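You operate a simulated robot arm through the tools that you are given. There is no shell and no other tool.

Carry out the task below with a simulated robot arm. There is one attempt and no reset: what you move stays moved.

TASK
The sink is slow: empty the strainer into the compost caddy and seat it again.
Fine: let the water run away and shut the caddy.

The check looks at the end state, three seconds after you hand in, the way a careful person would. Anything else that was tipped, shoved, dropped, spilled or broken makes it a failure.

THE ROBOT
A 7-joint arm with a two-finger parallel gripper, fixed in place. Base frame: the origin is at the foot of the arm, x ahead of it, y to its left, z up; the work surface is at about z = 0.9. Units: m, degrees, N and s.
Its first joint turns from -166.0 to 166.0 degrees. Payload 4.4 kg.
The tool frame sits at the grasp point between the pads (the TCP): z along the fingers, y along the line on which they close. The tips reach 0.023 m beyond it. The gripper opens to 0.094 m. The fingers are 0.038 m wide and 0.01 m thick; the gripper's body (0.054 by 0.096 m) begins 0.039 m behind the TCP.
Orientation is that of the tool frame in the base frame, as a unit quaternion [x, y, z, w]. With the fingers straight down and closing along the base's y, the tool's x points along the base's -x, its y along +y and its z along -z.

THE INTERFACE
- The arm moves only by the tool step_arm. Its argument "plan" is one flat list of numbers, 7 for each row, row after row: the turn, a rotation vector about the tool's x, y, z in degrees, then the shift along the tool's x, y, z in m, then the gripper command, from -1 (shut) to 1 (fully open), values between in proportion. In form: [wx, wy, wz, dx, dy, dz, hand, wx, wy, wz, dx, dy, dz, hand, ...]. A call has 1 to 20 rows; each row shifts and turns the commanded pose from where the row before left it, along the tool's axes as they then stand. A row lasts 0.2 s, in which the tool goes at most 0.05 m and 8.6 degrees; a call with a longer step from one row to the next is refused whole, and so is a gripper value outside its range. A pose out of reach is approached as far as the arm can. The call stops where the force on the tool passes 40 N (or 10 N more than at its start, if that is more) or the arm is blocked; 0.2 s more then pass. The fingers move at their own pace (about 0.072 m/s each) and stop on an object; they squeeze with about 37 N. The grip force told is the motor's: it shows also when the fingers shut on nothing. Time passes only in rows, and 0.2 s behind the last, so rows that do not move let the fingers close. It gives the time, the measured TCP pose, the force on the tool (base axes), the opening and the grip force at its end, in the units of the frame above (readings bear some noise), with the torque about the TCP (base axes, N m) and any sound that the robot's microphone picked up, and new pictures: "pictures" is both (left out), scene, wrist or none.
- Cameras (640 x 400 px; columns grow to the right, rows downward): "scene" is fixed at [0.0498, 0.5015, 1.5758]; the picture's right is [0.62, -0.78, 0.00], its down [-0.09, -0.07, -0.99] and it looks along [0.78, 0.62, -0.12] (base axes); focal length 214 px, centre (320, 200). "wrist" rides on the gripper at [0.086, 0.016, -0.074] in the tool frame; the picture's right is [-0.18, 0.98, 0.00], its down [-0.58, -0.11, -0.81] and it looks along [-0.79, -0.15, 0.59] (tool axes); focal length 243 px, centre (320, 200). There is no depth. A picture from a camera that has moved, and an enlarged one, comes with that camera's place and axes in the base frame and with its lens.
- close_up(camera, box): a new picture of the part [left, top, right, bottom] of that camera's present view, enlarged. No time passes.
- job_done(): hands the job in; it is judged then, once.

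Nothing tells you positions but the pictures and the camera data. Unless the task says otherwise, let go and move clear before handing in.

The tools are called after "Call:" by a JSON object that holds its "op" and its "data". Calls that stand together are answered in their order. step_arm: Moves the arm, as the interface text tells. Its arguments: {"type":"object","properties":{"plan":{"type":"array","items":{"type":"number"}},"pictures":{"type":"string","enum":["both","scene","wrist","none"]}},"required":["plan"]} The other tools are called the same way: close_up (camera, box) takes an enlarged picture of a part of a camera's view; job_done () hands the job in.

At the start:

```text
t: 0.0
position: [0.3693, 0.8078, 1.4832]
tool_rot: [0.0, 1.0, 0.0, 0.0]
force: [0.3, 0.8, 0.2]
ft_torque: [0.03, -0.03, 0.01]
gripper_width: 0.0937
grasp_force: 0.1
```

scene: 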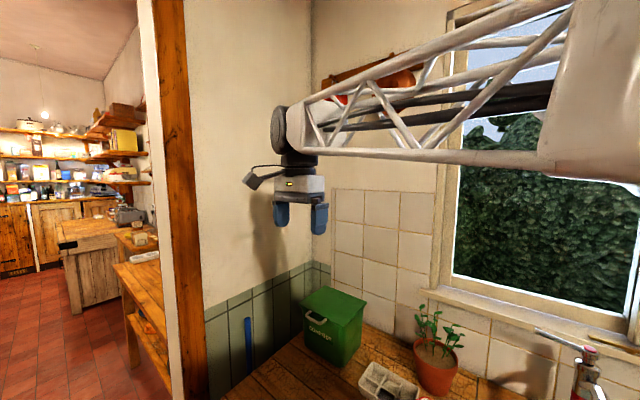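
wrist: 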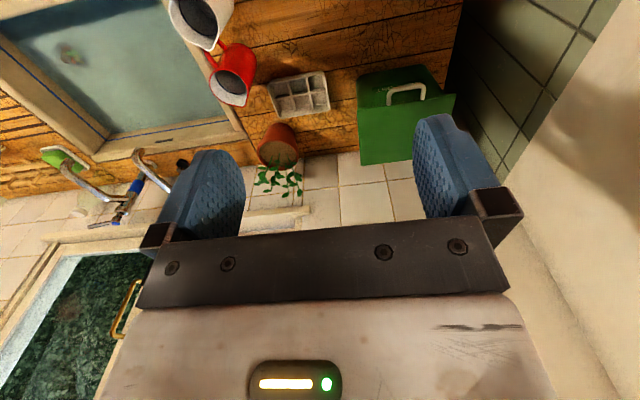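

I see a sink full of water at the upper left of the wrist view, with a white cup, a red mug, a seed tray, a potted plant and the green lidded caddy around it. I'll look closer at both views before moving.

Call:
{"op": "close_up", "data": {"camera": "wrist", "box": [0, 0, 260, 240]}}

Call:
{"op": "close_up", "data": {"camera": "wrist", "box": [240, 40, 500, 200]}}

Call:
{"op": "close_up", "data": {"camera": "scene", "box": [280, 260, 640, 400]}}

```text
1.67 times, centred on (130, 120) of wrist
camera zoom: at [0.282, 0.8223, 1.5592], right [0.18, 0.98, 0.0], down [0.58, -0.11, 0.81], along [0.79, -0.15, -0.59], focal length 404 px, centre (637, 333)
```

zoom: 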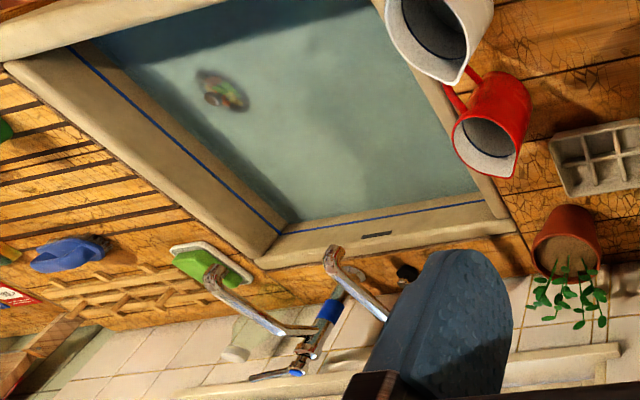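

```text
2.46 times, centred on (370, 120) of wrist
camera zoom: at [0.282, 0.8223, 1.5592], right [0.18, 0.98, 0.0], down [0.58, -0.11, 0.81], along [0.79, -0.15, -0.59], focal length 597 px, centre (197, 397)
```

zoom: 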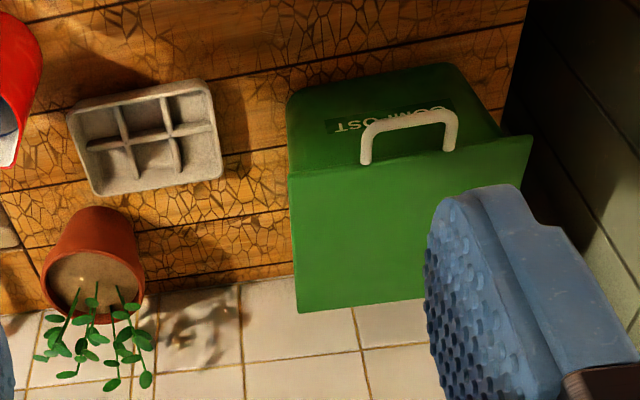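

```text
1.78 times, centred on (460, 330) of scene
camera zoom: at [0.0498, 0.5015, 1.5758], right [0.62, -0.78, 0.0], down [-0.09, -0.07, -0.99], along [0.78, 0.62, -0.12], focal length 381 px, centre (71, -31)
```

zoom: 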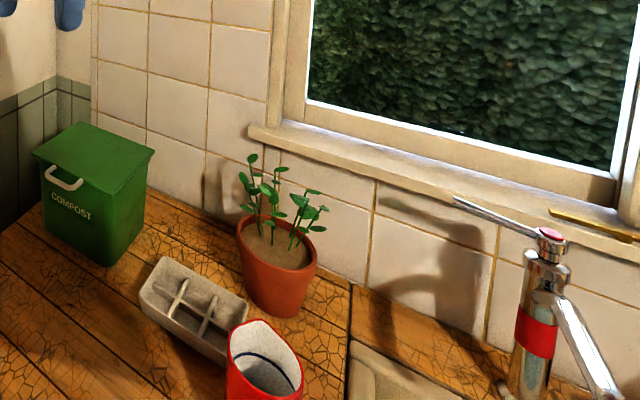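

The strainer looks submerged near (0.47, 0.0) in base coordinates, with the caddy at about x 0.6–0.8, y 0.85–1.03. I'll carry the arm high across to above the sink to look straight at it.

Call:
{"op": "step_arm", "data": {"plan": [0, 0, 0, 0, -0.045, 0, 1, 0, 0, 0, 0, -0.045, 0, 1, 0, 0, 0, 0, -0.045, 0, 1, 0, 0, 0, 0, -0.045, 0, 1, 0, 0, 0, 0, -0.045, 0, 1, 0, 0, 0, 0, -0.045, 0, 1, 0, 0, 0, 0, -0.045, 0, 1, 0, 0, 0, 0, -0.045, 0, 1, 0, 0, 0, 0, -0.045, 0, 1, 0, 0, 0, 0, -0.045, 0, 1]}}

```text
t: 2.2
position: [0.3685, 0.3566, 1.4863]
tool_rot: [0.0, 1.0, -0.001, -0.001]
force: [0.7, 0.0, 0.2]
ft_torque: [-0.02, 0.03, 0.03]
gripper_width: 0.0941
grasp_force: 0.0
camera wrist: at [0.2821, 0.3715, 1.5612], right [0.18, 0.98, 0.0], down [0.58, -0.11, 0.81], along [0.79, -0.15, -0.59], focal length 243 px, centre (320, 200)
```

scene: 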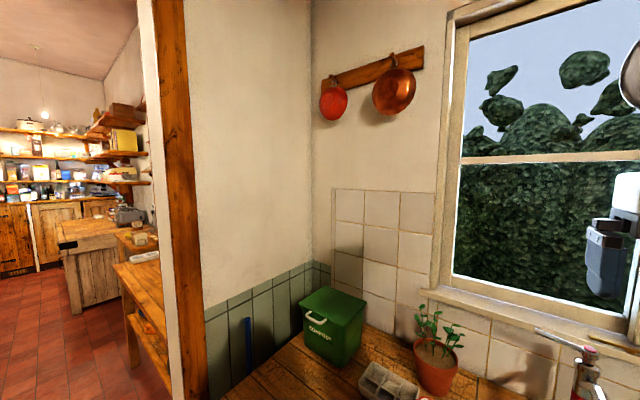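
wrist: 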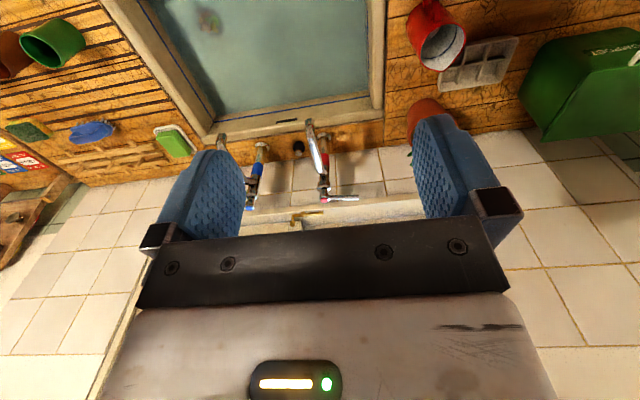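

The sink is to my right (lower y) with two faucets behind it. I'll go on to above it and tilt the wrist so the camera looks straight down into the water.

Call:
{"op": "step_arm", "data": {"plan": [0, 0, 0, 0, -0.045, 0, 1, 0, 0, 0, 0, -0.045, 0, 1, 0, 0, 0, 0, -0.045, 0, 1, 0, 0, 0, 0, -0.045, 0, 1, 0, 0, 0, 0, -0.045, 0, 1, 0, 0, 0, 0, -0.045, 0, 1, 0, 0, 0, 0, -0.045, 0, 1, 0, 7.5, 0, 0, 0, 0, 1, 0, 7.5, 0, 0, 0, 0, 1, 0, 7.5, 0, 0, 0, 0, 1, 0, 7.5, 0, 0, 0, 0, 1], "pictures": "wrist"}}

```text
t: 4.6
position: [0.3791, 0.0446, 1.4254]
tool_rot: [0.0, 0.966, 0.0, -0.258]
force: [-1.1, -0.3, 0.9]
ft_torque: [0.02, -0.12, -0.03]
gripper_width: 0.0943
grasp_force: 0.1
out of reach, approached as far as the arm can: row 11
camera wrist: at [0.3418, 0.0586, 1.5336], right [0.16, 0.98, -0.09], down [0.91, -0.11, 0.41], along [0.39, -0.15, -0.91], focal length 243 px, centre (320, 200)
```

wrist: 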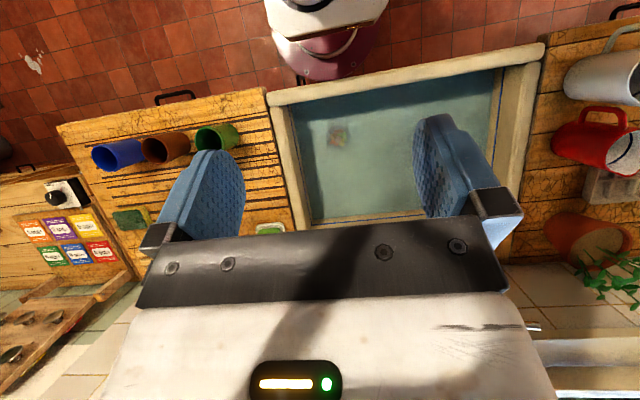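

Call:
{"op": "close_up", "data": {"camera": "wrist", "box": [260, 70, 440, 230]}}

Call:
{"op": "close_up", "data": {"camera": "wrist", "box": [40, 80, 300, 240]}}

Call:
{"op": "close_up", "data": {"camera": "wrist", "box": [480, 0, 640, 240]}}

```text
2.50 times, centred on (350, 150) of wrist
camera zoom: at [0.3418, 0.0586, 1.5336], right [0.16, 0.98, -0.09], down [0.91, -0.11, 0.41], along [0.39, -0.15, -0.91], focal length 606 px, centre (245, 325)
```

zoom: 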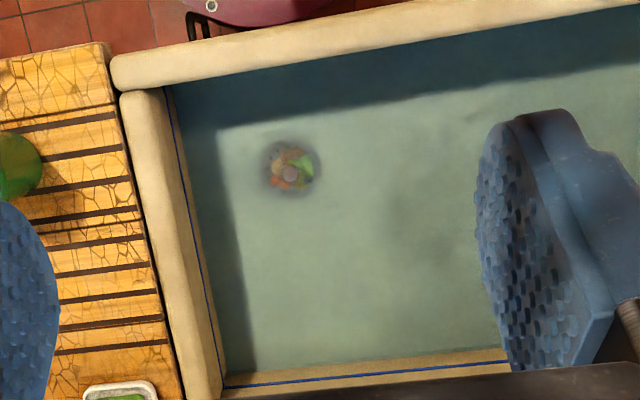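

```text
2.46 times, centred on (170, 160) of wrist
camera zoom: at [0.3418, 0.0586, 1.5336], right [0.16, 0.98, -0.09], down [0.91, -0.11, 0.41], along [0.39, -0.15, -0.91], focal length 597 px, centre (689, 298)
```

zoom: 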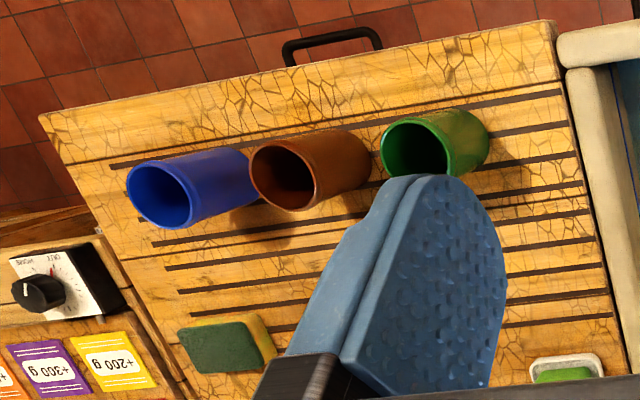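

```text
1.67 times, centred on (560, 120) of wrist
camera zoom: at [0.3418, 0.0586, 1.5336], right [0.16, 0.98, -0.09], down [0.91, -0.11, 0.41], along [0.39, -0.15, -0.91], focal length 404 px, centre (-80, 333)
```

zoom: 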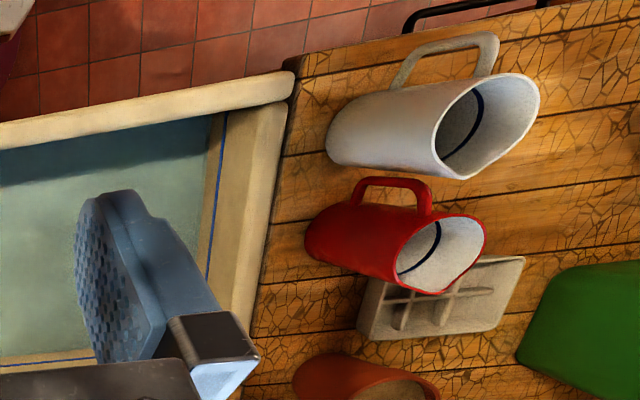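

The strainer sits on the sink floor near (0.475, 0.02, ~0.76), full of scraps, with what looks like a central knob; the sink interior is about x 0.35–0.68, y −0.08–0.40. I'll straighten the wrist and descend to just above the rim for a closer look.

Call:
{"op": "step_arm", "data": {"plan": [0, -7.5, 0, 0, 0, 0, 1, 0, -7.5, 0, 0, 0, 0, 1, 0, -7.5, 0, 0, 0, 0, 1, 0, -7.5, 0, 0, 0, 0, 1, 0, 0, 0, -0.005, -0.003, 0.04, 1, 0, 0, 0, -0.005, -0.003, 0.04, 1, 0, 0, 0, -0.005, -0.003, 0.04, 1, 0, 0, 0, -0.005, -0.003, 0.04, 1, 0, 0, 0, -0.005, -0.003, 0.04, 1, 0, 0, 0, -0.005, -0.003, 0.04, 1, 0, 0, 0, -0.005, -0.003, 0.04, 1, 0, 0, 0, -0.005, -0.003, 0.04, 1], "pictures": "wrist"}}

```text
t: 7.2
position: [0.4196, 0.0212, 1.1005]
tool_rot: [-0.001, 1.0, 0.0, 0.0]
force: [-0.1, 0.4, 0.0]
ft_torque: [0.0, 0.01, 0.03]
gripper_width: 0.0941
grasp_force: 0.0
camera wrist: at [0.3329, 0.0353, 1.1755], right [0.18, 0.98, 0.0], down [0.58, -0.11, 0.81], along [0.79, -0.15, -0.59], focal length 243 px, centre (320, 200)
```

wrist: 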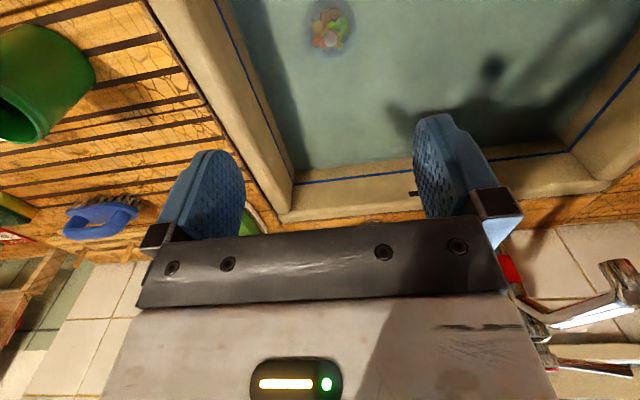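

Call:
{"op": "close_up", "data": {"camera": "wrist", "box": [260, 0, 400, 88]}}

Call:
{"op": "close_up", "data": {"camera": "wrist", "box": [180, 0, 640, 290]}}

```text
4.55 times, centred on (330, 44) of wrist
camera zoom: at [0.3329, 0.0353, 1.1755], right [0.18, 0.98, 0.0], down [0.58, -0.11, 0.81], along [0.79, -0.15, -0.59], focal length 1103 px, centre (274, 909)
```

zoom: 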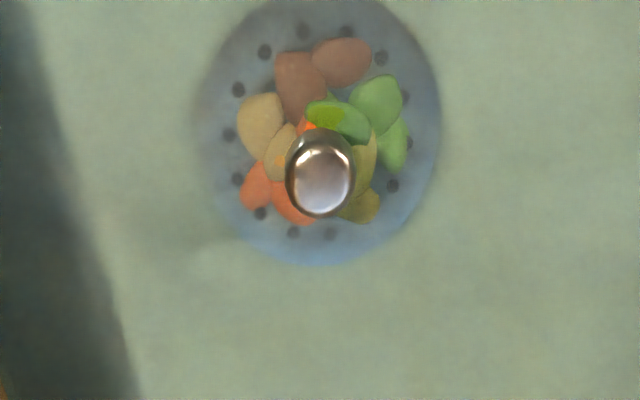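

```text
1.38 times, centred on (410, 145) of wrist
camera zoom: at [0.3329, 0.0353, 1.1755], right [0.18, 0.98, 0.0], down [0.58, -0.11, 0.81], along [0.79, -0.15, -0.59], focal length 335 px, centre (196, 276)
```

zoom: 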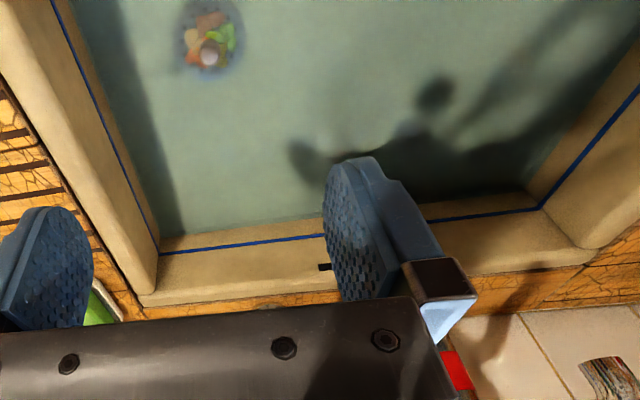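

The strainer is a perforated dish, about 75 mm across, with a shiny knob about 22 mm wide standing 3–4 cm above it, with scraps around the stem. Next I'll go inspect the caddy and its lid handle, since I want the lid open before lifting the strainer.

Call:
{"op": "step_arm", "data": {"plan": [0, 0, 0, 0, 0, -0.045, 1, 0, 0, 0, 0, 0, -0.045, 1, 0, 0, 0, 0, 0, -0.045, 1, 0, 0, 0, 0, 0, -0.045, 1, 0, 0, 0, 0, 0, -0.045, 1, 0, 0, 0, 0, 0.048, 0, 1, 0, 0, 0, 0, 0.048, 0, 1, 0, 0, 0, 0, 0.048, 0, 1, 0, 0, 0, 0, 0.048, 0, 1, 0, 0, 0, 0, 0.048, 0, 1, 0, 0, 0, 0, 0.048, 0, 1, 0, 0, 0, 0, 0.048, 0, 1, 0, 0, 0, 0, 0.048, 0, 1, 0, 0, 0, 0, 0.048, 0, 1, 0, 0, 0, 0, 0.048, 0, 1, 0, 0, 0, 0, 0.048, 0, 1, 0, 0, 0, 0, 0.048, 0, 1, 0, 0, 0, 0, 0.048, 0, 1, 0, 0, 0, 0, 0.048, 0, 1, 0, 0, 0, 0, 0.048, 0, 1]}}

```text
t: 11.4
position: [0.4188, 0.7418, 1.3271]
tool_rot: [0.0, 1.0, 0.001, 0.0]
force: [0.5, -0.1, 0.0]
ft_torque: [-0.05, 0.01, 0.02]
gripper_width: 0.094
grasp_force: 0.1
camera wrist: at [0.3312, 0.757, 1.4028], right [0.18, 0.98, 0.0], down [0.58, -0.11, 0.81], along [0.79, -0.15, -0.59], focal length 243 px, centre (320, 200)
```

scene: 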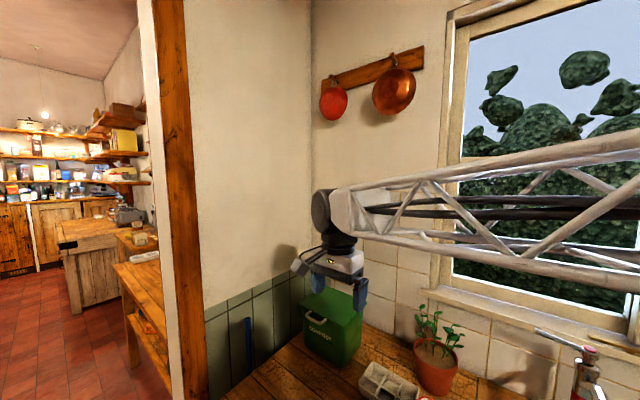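
wrist: 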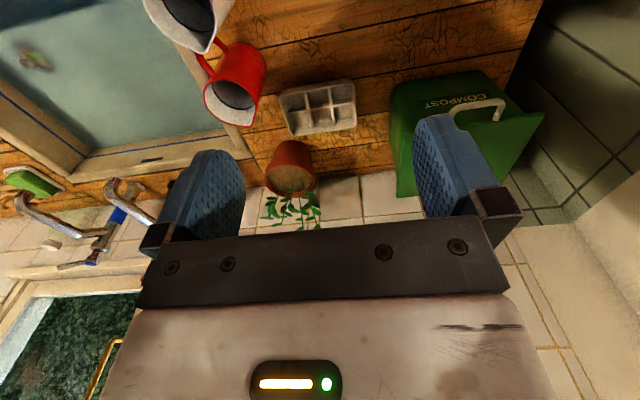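

Call:
{"op": "close_up", "data": {"camera": "wrist", "box": [380, 50, 560, 200]}}

Call:
{"op": "close_up", "data": {"camera": "scene", "box": [270, 270, 450, 400]}}

```text
2.67 times, centred on (470, 125) of wrist
camera zoom: at [0.3312, 0.757, 1.4028], right [0.18, 0.98, 0.0], down [0.58, -0.11, 0.81], along [0.79, -0.15, -0.59], focal length 647 px, centre (-80, 400)
```

zoom: 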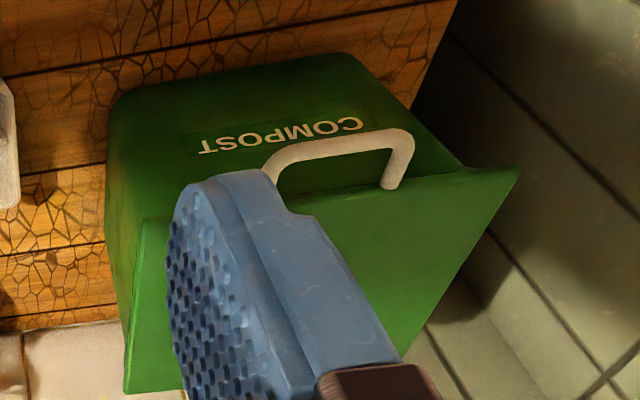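

```text
3.08 times, centred on (360, 335) of scene
camera zoom: at [0.0498, 0.5015, 1.5758], right [0.62, -0.78, 0.0], down [-0.09, -0.07, -0.99], along [0.78, 0.62, -0.12], focal length 660 px, centre (197, -215)
```

zoom: 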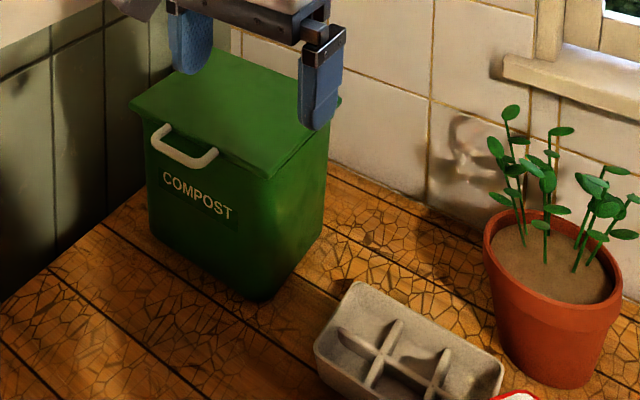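

The caddy lid is at z ≈ 1.10, x ≈ 0.58–0.75, y ≈ 0.83–1.03, hinged at the back wall, with a white bar handle jutting toward me at about (0.565, 0.94, 1.09). It is beyond straight-down reach, so I'll turn the tool to point outward and nearly horizontal here in free space.

Call:
{"op": "step_arm", "data": {"plan": [0, 0, -8, 0, 0, 0, 1, 0, 0, -8, 0, 0, 0, 1, 0, 0, -8, 0, 0, 0, 1, 0, 0, -8, 0, 0, 0, 1, 0, 0, -8, 0, 0, 0, 1, 0, -8, 0, 0, 0, 0, 0, 0, -8, 0, 0, 0, 0, 0, 0, -8, 0, 0, 0, 0, 0, 0, -8, 0, 0, 0, 0, 0, 0, -8, 0, 0, 0, 0, 0, 0, -8, 0, 0, 0, 0, -0.5, 0, -8, 0, 0, 0, 0, -0.5, 0, -8, 0, 0, 0, 0, -1]}}

```text
t: 14.2
position: [0.4211, 0.7398, 1.3282]
tool_rot: [-0.29, 0.796, 0.183, 0.498]
force: [0.3, 0.0, 0.0]
ft_torque: [-0.01, 0.0, -0.02]
gripper_width: 0.0
grasp_force: 35.6
camera wrist: at [0.3294, 0.6835, 1.2841], right [-0.57, 0.8, 0.17], down [-0.29, -0.39, 0.88], along [0.77, 0.45, 0.45], focal length 243 px, centre (320, 200)
```

scene: 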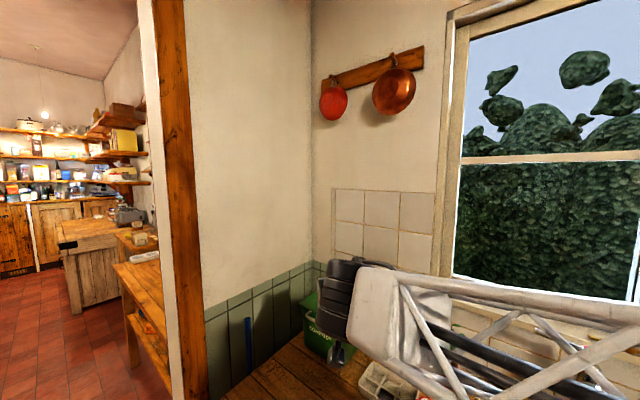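
wrist: 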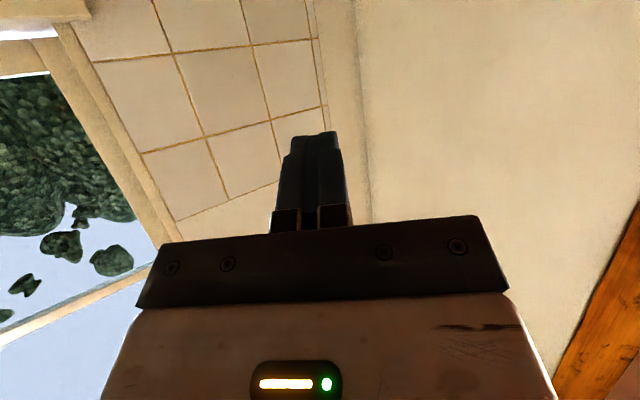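

The camera ended up underneath in this roll; I'll roll the wrist 90° so the fingers close vertically, ready to pinch the horizontal handle bar from the front, and level the tool.

Call:
{"op": "step_arm", "data": {"plan": [0, 0, 8.2, 0, 0, 0, -1, 0, 0, 8.2, 0, 0, 0, -1, 0, 0, 8.2, 0, 0, 0, -1, 0, 0, 8.2, 0, 0, 0, -1, 0, 0, 8.2, 0, 0, 0, -1, 0, 0, 8.2, 0, 0, 0, -1, 0, 0, 8.2, 0, 0, 0, -1, 0, 0, 8.2, 0, 0, 0, -1, 0, 0, 8.2, 0, 0, 0, -1, 0, 0, 8.2, 0, 0, 0, 0, 0, 0, 8, 0, 0, 0, 0, -8, 0, 0, 0, 0, 0, 0, -8, 0, 0, 0, 0, 0, 0]}}

```text
t: 17.0
position: [0.4194, 0.7405, 1.3287]
tool_rot: [0.324, 0.693, 0.584, 0.272]
force: [-0.3, 0.2, 0.0]
ft_torque: [0.02, 0.03, -0.02]
gripper_width: 0.0471
grasp_force: 0.0
camera wrist: at [0.3105, 0.7598, 1.3581], right [0.25, -0.03, 0.97], down [-0.25, -0.97, 0.03], along [0.94, -0.25, -0.25], focal length 243 px, centre (320, 200)
```

scene: 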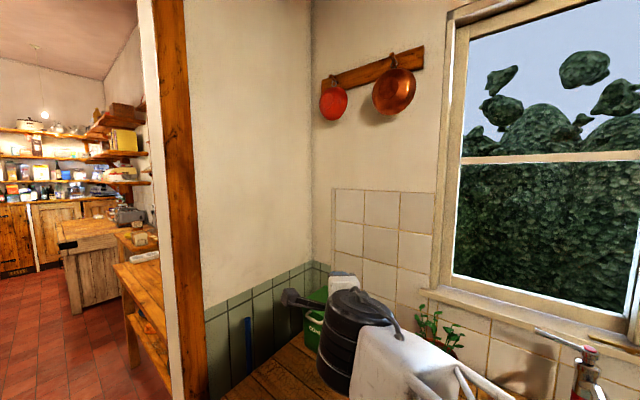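
wrist: 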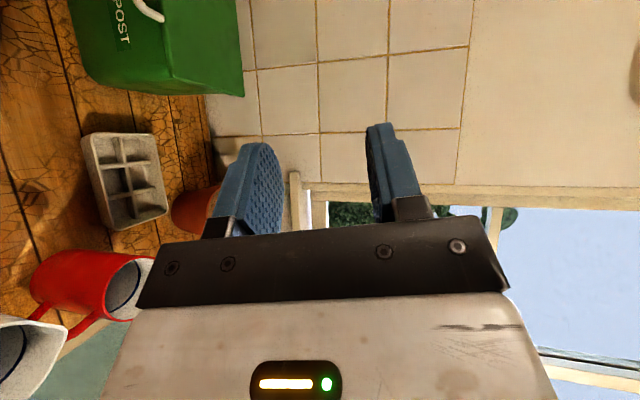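

The tool now points outward (azimuth 40°, 10° down) with fingers closing vertically. I'll swing it to azimuth 20°, pitch it 30° down and go halfway to the handle, checking the arm stays clear of the jugs.

Call:
{"op": "step_arm", "data": {"plan": [0, -6.57, 1.13, 0, 0, 0, 0, 0, -6.57, 1.13, 0, 0, 0, 0, 0, -6.57, 1.13, 0, 0, 0, 0, 6.67, 0, 0, 0, 0, 0, 0, 6.67, 0, 0, 0, 0, 0, 0, 6.67, 0, 0, 0, 0, 0, 0, 0, 0, 0, 0.023, -0.018, 0.031, 0, 0, 0, 0, 0.023, -0.018, 0.031, 0, 0, 0, 0, 0.023, -0.018, 0.031, 0]}}

```text
t: 19.0
position: [0.4478, 0.827, 1.2446]
tool_rot: [0.497, 0.709, 0.409, 0.287]
force: [0.0, -0.9, 1.1]
ft_torque: [-0.02, 0.06, 0.0]
gripper_width: 0.0468
grasp_force: 0.0
out of reach, approached as far as the arm can: row 3
camera wrist: at [0.3661, 0.8871, 1.2975], right [0.52, -0.01, 0.85], down [-0.51, -0.8, 0.31], along [0.68, -0.6, -0.42], focal length 243 px, centre (320, 200)
```

scene: 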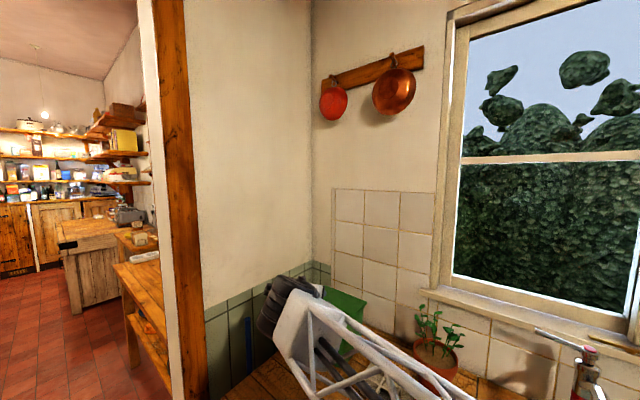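
wrist: 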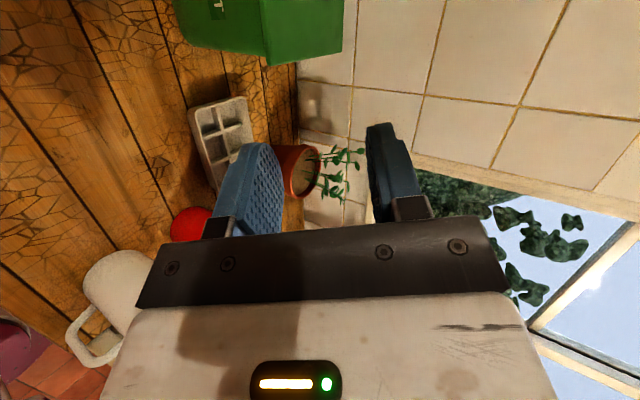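

The orientation is right (azimuth 20°, 30° down). I'll continue to a point about 11 cm short of the handle bar so it comes into view between the fingers.

Call:
{"op": "step_arm", "data": {"plan": [0, 0, 0, 0.0219, -0.0207, 0.0325, 0, 0, 0, 0, 0.0219, -0.0207, 0.0325, 0, 0, 0, 0, 0.0219, -0.0207, 0.0325, 0]}}

```text
t: 19.8
position: [0.4745, 0.9042, 1.1415]
tool_rot: [0.497, 0.709, 0.41, 0.287]
force: [-0.2, 0.2, 1.2]
ft_torque: [-0.03, 0.06, 0.0]
gripper_width: 0.0468
grasp_force: 0.0
camera wrist: at [0.3924, 0.9653, 1.193], right [0.52, 0.0, 0.85], down [-0.51, -0.8, 0.31], along [0.68, -0.59, -0.42], focal length 243 px, centre (320, 200)
```

scene: 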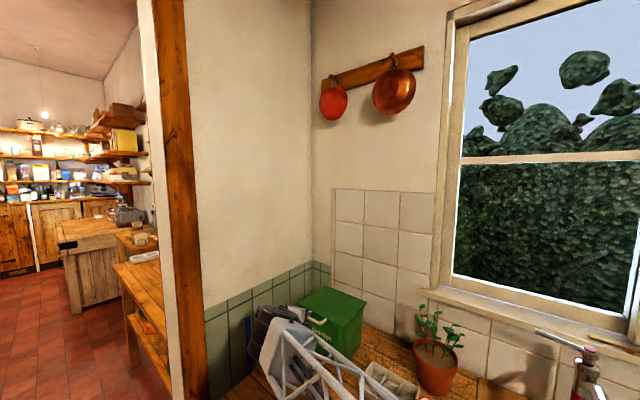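
wrist: 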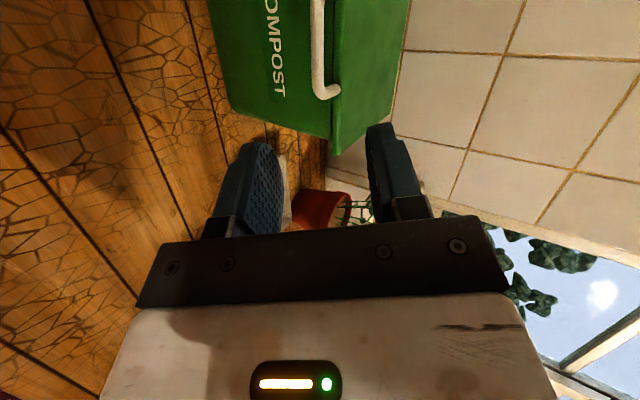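

Call:
{"op": "close_up", "data": {"camera": "wrist", "box": [200, 0, 420, 160]}}

Call:
{"op": "close_up", "data": {"camera": "scene", "box": [230, 270, 450, 400]}}

```text
2.50 times, centred on (310, 80) of wrist
camera zoom: at [0.3924, 0.9653, 1.193], right [0.52, 0.0, 0.85], down [-0.51, -0.8, 0.31], along [0.68, -0.59, -0.42], focal length 606 px, centre (345, 500)
```

zoom: 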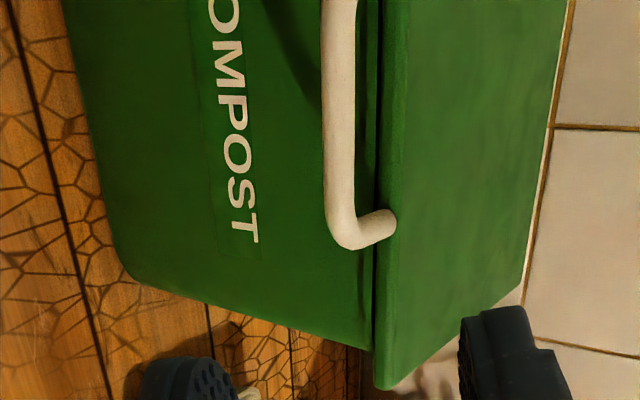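

```text
2.91 times, centred on (340, 335) of scene
camera zoom: at [0.0498, 0.5015, 1.5758], right [0.62, -0.78, 0.0], down [-0.09, -0.07, -0.99], along [0.78, 0.62, -0.12], focal length 624 px, centre (262, -193)
```

zoom: 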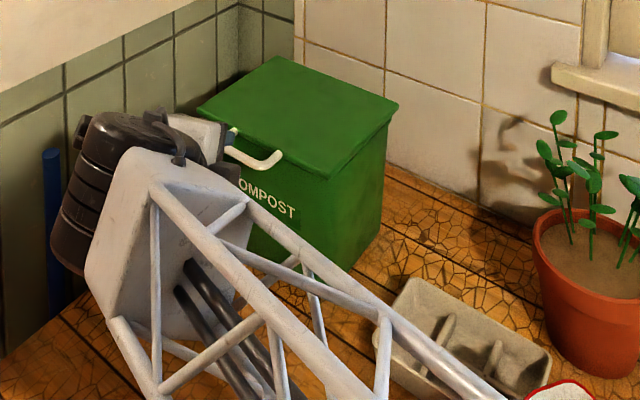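

Triangulating across views puts the handle bar centre at about (0.577, 0.949, 1.076), roughly 12 mm thick and 62 mm long. I'll open the gripper wide and slide in so the lower finger goes beneath the bar and the upper finger stays above the lid, stopping partway to check.

Call:
{"op": "step_arm", "data": {"plan": [0, 0, 0, 0.0035, 0.016, 0, 1, 0, 0, 0, 0.0035, 0.016, 0, 1, 0, 0, 0, 0, 0, 0.03, 1, 0, 0, 0, 0, 0, 0.03, 1], "pictures": "wrist"}}

Call:
{"op": "close_up", "data": {"camera": "wrist", "box": [120, 0, 520, 250]}}

```text
t: 20.8
position: [0.5356, 0.9348, 1.1377]
tool_rot: [0.496, 0.71, 0.409, 0.287]
force: [0.0, -0.1, 0.5]
ft_torque: [-0.03, 0.05, 0.02]
gripper_width: 0.094
grasp_force: 0.0
camera wrist: at [0.4535, 0.9946, 1.1908], right [0.52, 0.0, 0.85], down [-0.51, -0.8, 0.31], along [0.68, -0.59, -0.42], focal length 243 px, centre (320, 200)
```

wrist: 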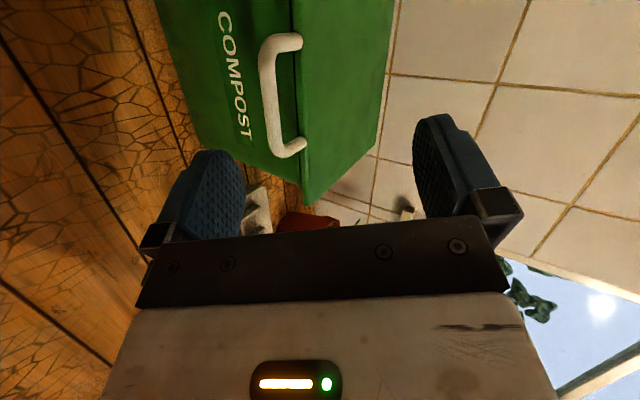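

```text
1.60 times, centred on (320, 125) of wrist
camera zoom: at [0.4535, 0.9946, 1.1908], right [0.52, 0.0, 0.85], down [-0.51, -0.8, 0.31], along [0.68, -0.59, -0.42], focal length 388 px, centre (320, 320)
```

zoom: 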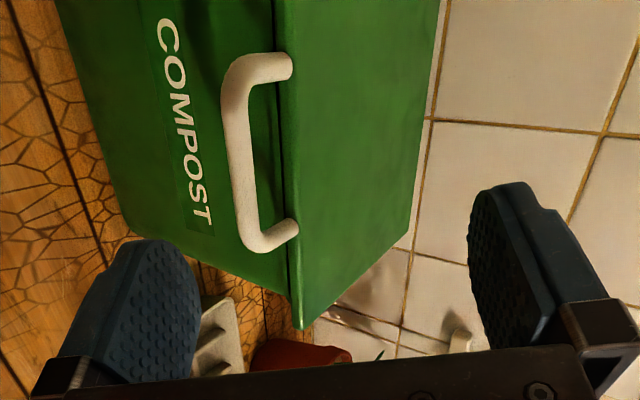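

The bar is at (0.581, 0.949, 1.077), in line with the plan and between the fingers, closer to the lower one. I'll slide in the remaining 6 cm.

Call:
{"op": "step_arm", "data": {"plan": [0, 0, 0, -0.001, 0.002, 0.02, 1, 0, 0, 0, -0.001, 0.002, 0.02, 1, 0, 0, 0, 0, 0, 0.02, 1]}}

Call:
{"op": "close_up", "data": {"camera": "wrist", "box": [120, 0, 520, 250]}}

```text
t: 21.6
position: [0.5884, 0.9496, 1.1126]
tool_rot: [0.496, 0.709, 0.41, 0.287]
force: [0.3, -0.9, 0.5]
ft_torque: [-0.03, 0.01, 0.03]
gripper_width: 0.0939
grasp_force: 0.1
camera wrist: at [0.5058, 1.0104, 1.164], right [0.52, 0.0, 0.85], down [-0.51, -0.8, 0.31], along [0.68, -0.6, -0.42], focal length 243 px, centre (320, 200)
```

scene: 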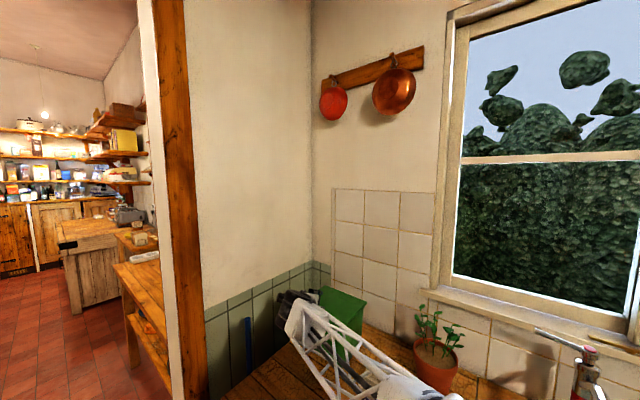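
wrist: 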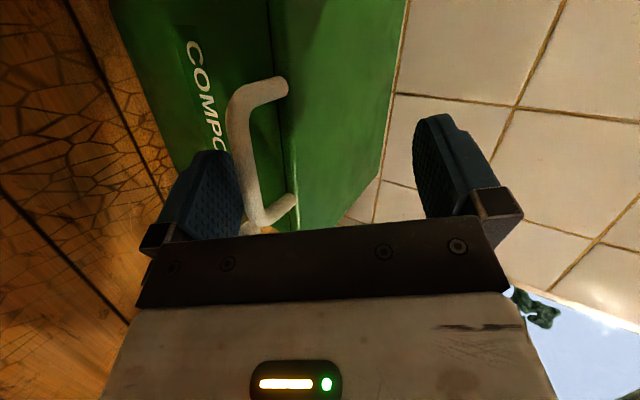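

```text
1.60 times, centred on (320, 125) of wrist
camera zoom: at [0.5058, 1.0104, 1.164], right [0.52, 0.0, 0.85], down [-0.51, -0.8, 0.31], along [0.68, -0.6, -0.42], focal length 388 px, centre (320, 320)
```

zoom: 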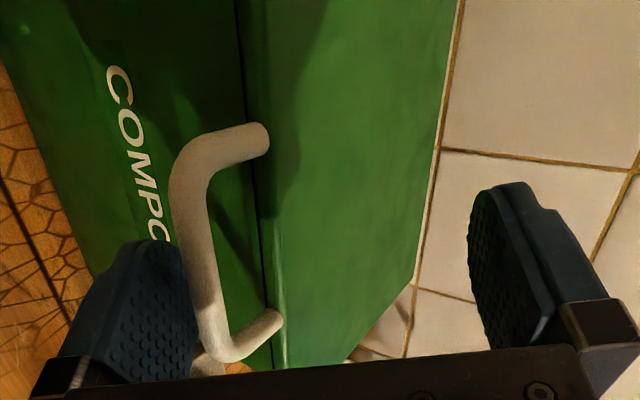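

Call:
{"op": "close_up", "data": {"camera": "scene", "box": [260, 270, 480, 400]}}

```text
2.91 times, centred on (370, 335) of scene
camera zoom: at [0.0498, 0.5015, 1.5758], right [0.62, -0.78, 0.0], down [-0.09, -0.07, -0.99], along [0.78, 0.62, -0.12], focal length 624 px, centre (174, -193)
```

zoom: 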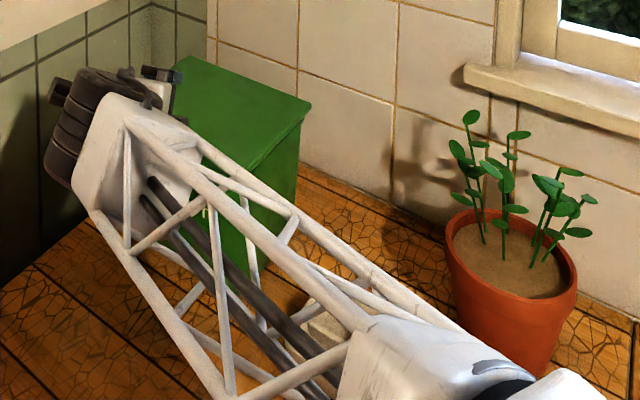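

The lower finger is under the bar with the upper finger clear above the lid. Now I'll lift along the lid's arc to about 30° open.

Call:
{"op": "step_arm", "data": {"plan": [0, 0, 0, 0, 0.0104, -0.006, 1, 0, 0, 0, -0.0003, 0.0178, -0.0092, 1, 0, 0, 0, -0.0007, 0.0183, -0.0084, 1, 0, 0, 0, -0.0014, 0.0175, -0.0057, 1, 0, 0, 0, -0.0021, 0.0175, -0.0036, 1, 0, 0, 0, -0.0027, 0.0185, -0.002, 1]}}

Call:
{"op": "close_up", "data": {"camera": "wrist", "box": [120, 0, 520, 250]}}

```text
t: 23.0
position: [0.6104, 0.9507, 1.215]
tool_rot: [0.497, 0.71, 0.409, 0.288]
force: [-1.5, -0.1, 0.4]
ft_torque: [0.03, 0.03, 0.0]
gripper_width: 0.0939
grasp_force: 0.1
camera wrist: at [0.528, 1.0114, 1.2672], right [0.52, 0.0, 0.85], down [-0.51, -0.8, 0.31], along [0.68, -0.6, -0.42], focal length 243 px, centre (320, 200)
```

scene: 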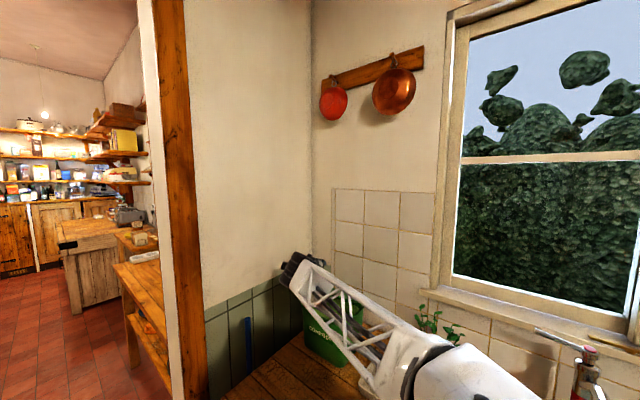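
wrist: 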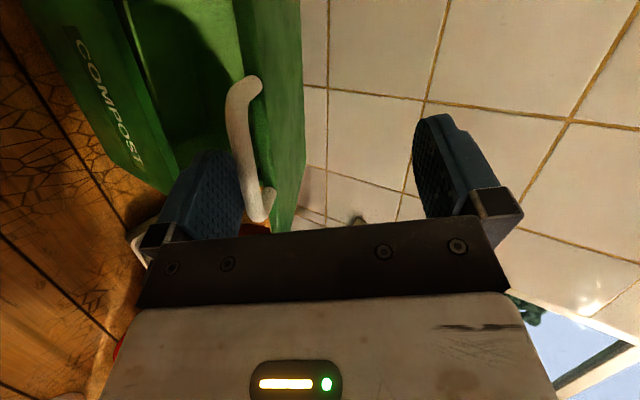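

```text
1.60 times, centred on (320, 125) of wrist
camera zoom: at [0.528, 1.0114, 1.2672], right [0.52, 0.0, 0.85], down [-0.51, -0.8, 0.31], along [0.68, -0.6, -0.42], focal length 388 px, centre (320, 320)
```

zoom: 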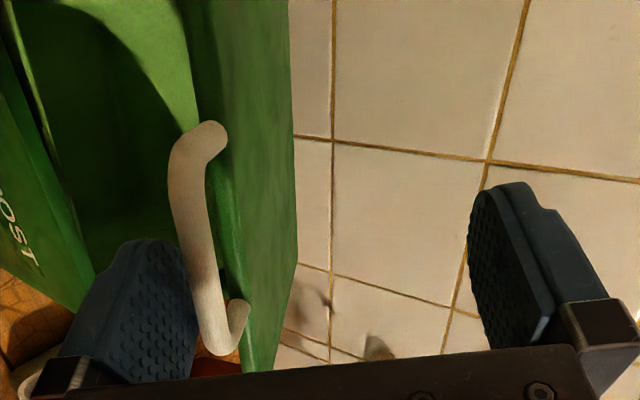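

The lid is about 30° up, resting on the lower finger, with small forces. I'll keep following the arc to about 60°.

Call:
{"op": "step_arm", "data": {"plan": [0, 0, 0, -0.0034, 0.0193, -0.0004, 1, 0, 0, 0, -0.004, 0.0191, 0.0015, 1, 0, 0, 0, -0.0045, 0.0187, 0.0035, 1, 0, 0, 0, -0.005, 0.0181, 0.0054, 1, 0, 0, 0, -0.0054, 0.0173, 0.0072, 1]}}

Call:
{"op": "close_up", "data": {"camera": "wrist", "box": [120, 0, 520, 250]}}

```text
t: 24.2
position: [0.6751, 0.9521, 1.2865]
tool_rot: [0.496, 0.711, 0.408, 0.287]
force: [-1.4, 0.3, -1.5]
ft_torque: [0.02, 0.01, 0.0]
gripper_width: 0.094
grasp_force: 0.0
camera wrist: at [0.5922, 1.0127, 1.3392], right [0.52, 0.0, 0.85], down [-0.51, -0.8, 0.31], along [0.68, -0.6, -0.42], focal length 243 px, centre (320, 200)
```

scene: 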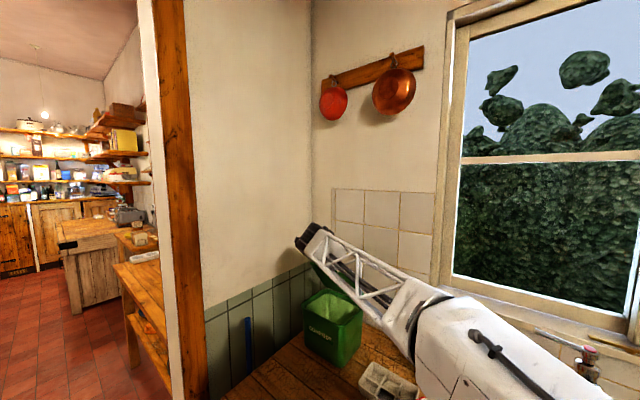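
wrist: 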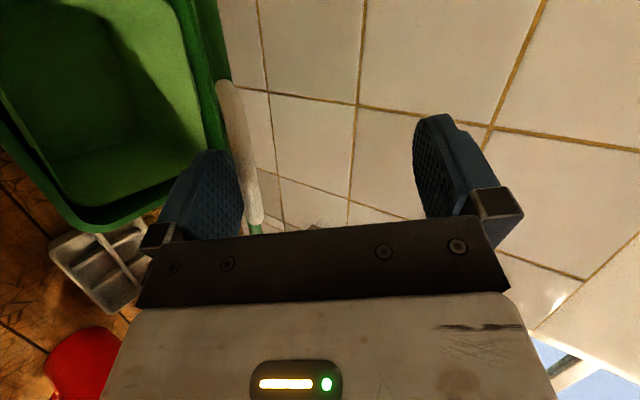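

```text
1.60 times, centred on (320, 125) of wrist
camera zoom: at [0.5922, 1.0127, 1.3392], right [0.52, 0.0, 0.85], down [-0.51, -0.8, 0.31], along [0.68, -0.6, -0.42], focal length 388 px, centre (320, 320)
```

zoom: 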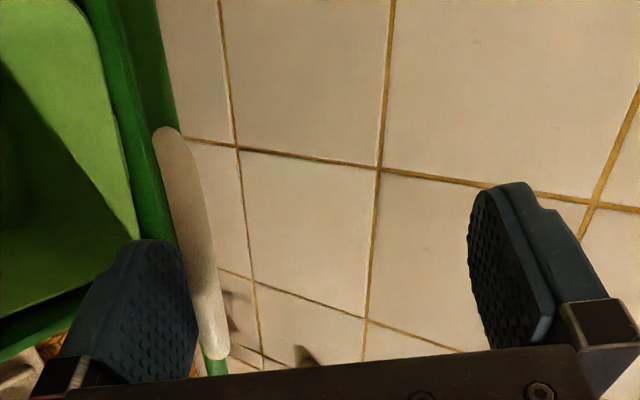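

The lid is about 60° open and the bar still rests on the lower finger. I'll close on the bar while shifting down so the lower finger stays put, to get a firm hold for taking it past vertical.

Call:
{"op": "step_arm", "data": {"plan": [0, 0, 0, 0, -0.0125, 0, -1, 0, 0, 0, 0, -0.0135, 0, -1, 0, 0, 0, 0, -0.0135, 0, -1, 0, 0, 0, 0, 0, 0, -1, 0, 0, 0, 0, 0, 0, -1], "pictures": "wrist"}}

Call:
{"op": "close_up", "data": {"camera": "wrist", "box": [120, 0, 520, 250]}}

```text
t: 25.4
position: [0.6585, 0.945, 1.2538]
tool_rot: [0.497, 0.709, 0.409, 0.288]
force: [-5.8, 8.9, 9.4]
ft_torque: [1.95, -0.1, 0.25]
gripper_width: 0.0163
grasp_force: 37.4
camera wrist: at [0.575, 1.005, 1.3056], right [0.52, 0.0, 0.85], down [-0.51, -0.8, 0.31], along [0.68, -0.59, -0.42], focal length 243 px, centre (320, 200)
```

wrist: 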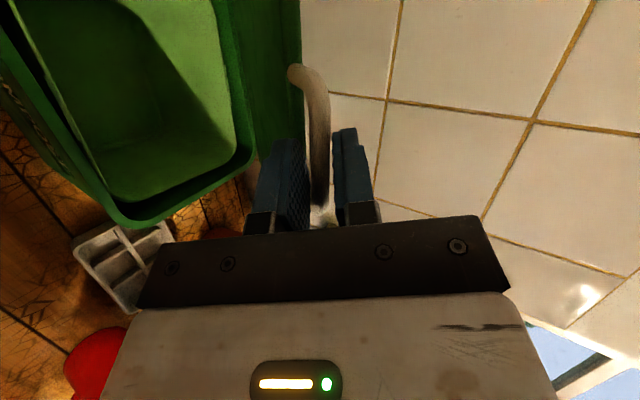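

```text
1.60 times, centred on (320, 125) of wrist
camera zoom: at [0.575, 1.005, 1.3056], right [0.52, 0.0, 0.85], down [-0.51, -0.8, 0.31], along [0.68, -0.59, -0.42], focal length 388 px, centre (320, 320)
```

zoom: 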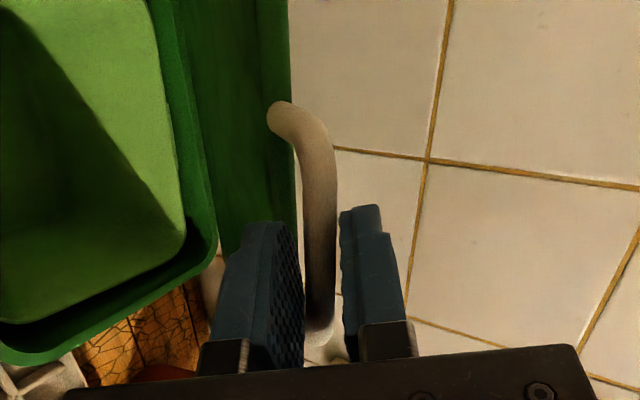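

The pads pinch the bar about 10° twisted (width 16 mm, with a torque of 2 N·m). I'll roll the tool 10° to align the pads with the bar and relieve that.

Call:
{"op": "step_arm", "data": {"plan": [0, 0, 3.5, 0, 0, 0, -1, 0, 0, 3.5, 0, 0, 0, -1, 0, 0, 3.3, 0, 0, 0, -1, 0, 0, 0, 0, 0, 0, -1]}}

Call:
{"op": "close_up", "data": {"camera": "wrist", "box": [120, 0, 520, 250]}}

```text
t: 26.4
position: [0.6586, 0.9443, 1.2498]
tool_rot: [0.558, 0.663, 0.432, 0.25]
force: [3.3, -3.6, -4.1]
ft_torque: [-1.63, -0.04, 0.22]
gripper_width: 0.0102
grasp_force: 36.1
camera wrist: at [0.5833, 1.0034, 1.3168], right [0.56, -0.17, 0.81], down [-0.57, -0.79, 0.22], along [0.6, -0.58, -0.54], focal length 243 px, centre (320, 200)
```

scene: 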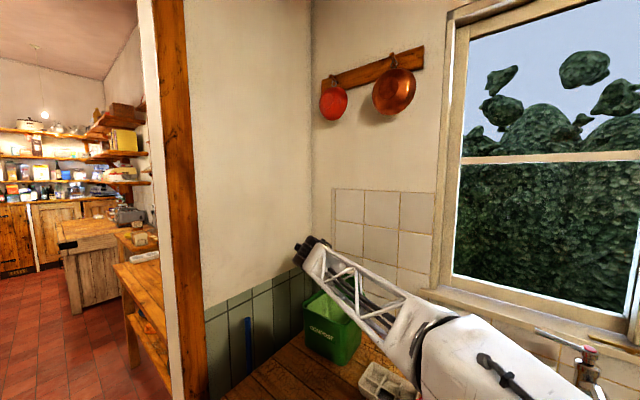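
wrist: 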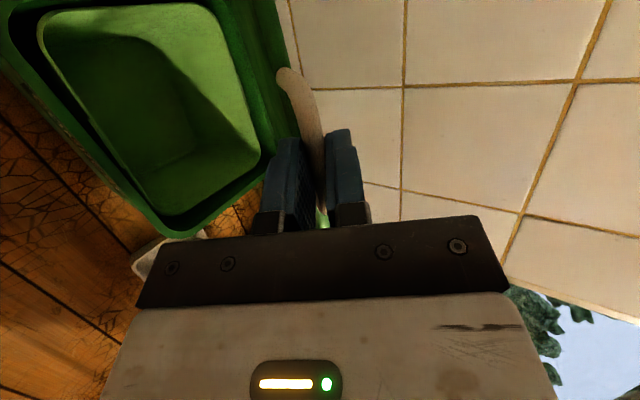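

```text
1.60 times, centred on (320, 125) of wrist
camera zoom: at [0.5833, 1.0034, 1.3168], right [0.56, -0.17, 0.81], down [-0.57, -0.79, 0.22], along [0.6, -0.58, -0.54], focal length 388 px, centre (320, 320)
```

zoom: 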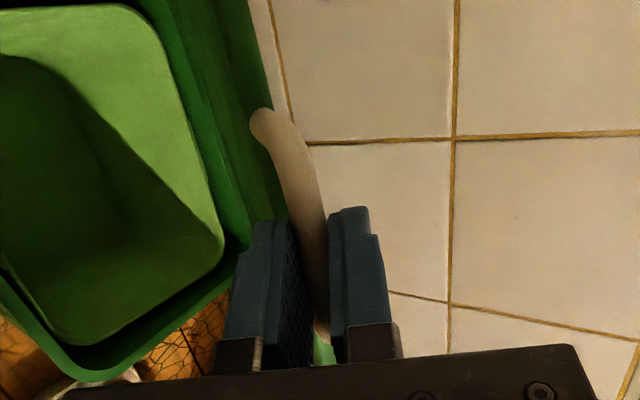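

Now the pads sit flush on the 10 mm bar, though there is a bit of opposite twist left; I'll ease back 4° and read the torque again.

Call:
{"op": "step_arm", "data": {"plan": [0, 0, -2, 0, 0, 0, -1, 0, 0, -2, 0, 0, 0, -1, 0, 0, 0, 0, 0, 0, -1], "pictures": "none"}}

```text
t: 27.2
position: [0.6558, 0.9442, 1.2525]
tool_rot: [0.536, 0.681, 0.423, 0.265]
force: [2.6, 3.4, -4.7]
ft_torque: [1.52, 0.07, -0.26]
gripper_width: 0.011
grasp_force: 37.7
```

Call:
{"op": "step_arm", "data": {"plan": [0, 0, 2, 0, 0, 0, -1, 0, 0, 0, 0, 0, 0, -1], "pictures": "none"}}

```text
t: 27.8
position: [0.6564, 0.9436, 1.2528]
tool_rot: [0.547, 0.672, 0.428, 0.257]
force: [2.9, 3.7, -4.3]
ft_torque: [0.91, 0.05, -0.14]
gripper_width: 0.0096
grasp_force: 37.1
```

Call:
{"op": "step_arm", "data": {"plan": [0, 0, 0, -0.00245, 0.01175, 0.00665, -1, 0, 0, 0, -0.00245, 0.01175, 0.00665, -1, 0, 0, 0, -0.0028, 0.0104, 0.00785, -1, 0, 0, 0, -0.0028, 0.0104, 0.00785, -1]}}

```text
t: 28.8
position: [0.7065, 0.9445, 1.2772]
tool_rot: [0.546, 0.672, 0.43, 0.258]
force: [-5.8, 7.9, 12.4]
ft_torque: [0.81, 0.01, 0.22]
gripper_width: 0.0097
grasp_force: 37.4
camera wrist: at [0.6311, 1.0042, 1.3393], right [0.55, -0.14, 0.82], down [-0.55, -0.8, 0.24], along [0.62, -0.59, -0.52], focal length 243 px, centre (320, 200)
```

scene: 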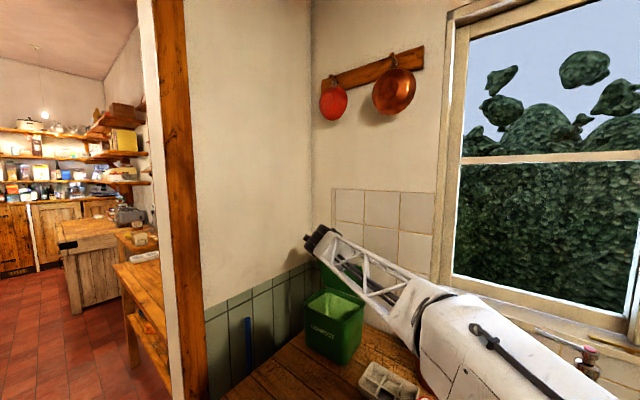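
wrist: 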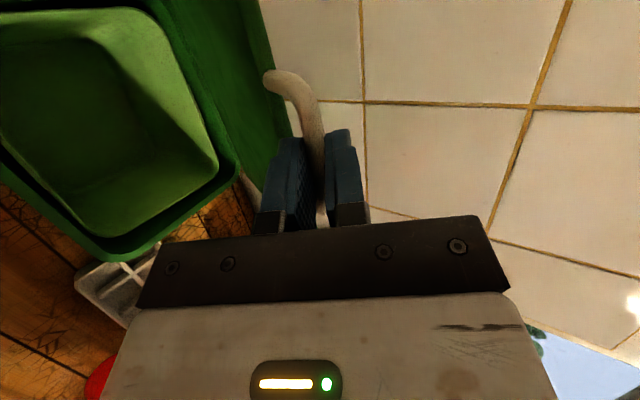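

Call:
{"op": "step_arm", "data": {"plan": [0, 0, 0, 0.0044, 0.0044, -0.0013, -1, 0, 0, 0, 0, 0, 0, -1], "pictures": "none"}}

```text
t: 29.4
position: [0.7083, 0.9483, 1.2794]
tool_rot: [0.547, 0.672, 0.429, 0.257]
force: [-2.1, -8.1, 8.8]
ft_torque: [-0.64, -0.24, -0.42]
gripper_width: 0.0093
grasp_force: 37.2
```

Call:
{"op": "step_arm", "data": {"plan": [0, 0, 0, -0.0013, 0.0042, -0.0031, -1, 0, 0, 0, 0, 0, 0, -1], "pictures": "none"}}

```text
t: 30.0
position: [0.7091, 0.9488, 1.2825]
tool_rot: [0.546, 0.672, 0.428, 0.258]
force: [1.6, -3.4, -5.8]
ft_torque: [-0.1, 0.19, 0.02]
gripper_width: 0.0096
grasp_force: 37.0
```

Call:
{"op": "step_arm", "data": {"plan": [0, 0, 0, -0.0029, 0.0098, 0.0083, -1, 0, 0, 0, -0.0029, 0.0098, 0.0083, -1, 0, 0, 0, -0.0032, 0.0083, 0.0093, -1, 0, 0, 0, -0.0032, 0.0083, 0.0093, -1], "pictures": "wrist"}}

```text
t: 31.0
position: [0.7577, 0.945, 1.2958]
tool_rot: [0.546, 0.673, 0.428, 0.257]
force: [0.8, 3.6, -7.9]
ft_torque: [0.39, 0.19, -0.37]
gripper_width: 0.0095
grasp_force: 37.1
camera wrist: at [0.6818, 1.0049, 1.3586], right [0.56, -0.14, 0.82], down [-0.55, -0.8, 0.24], along [0.62, -0.59, -0.52], focal length 243 px, centre (320, 200)
```

wrist: 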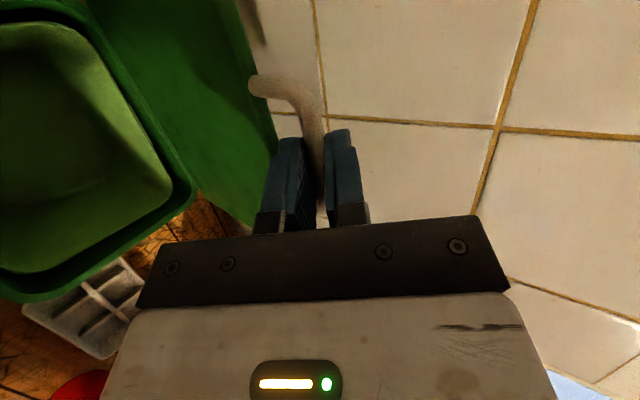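

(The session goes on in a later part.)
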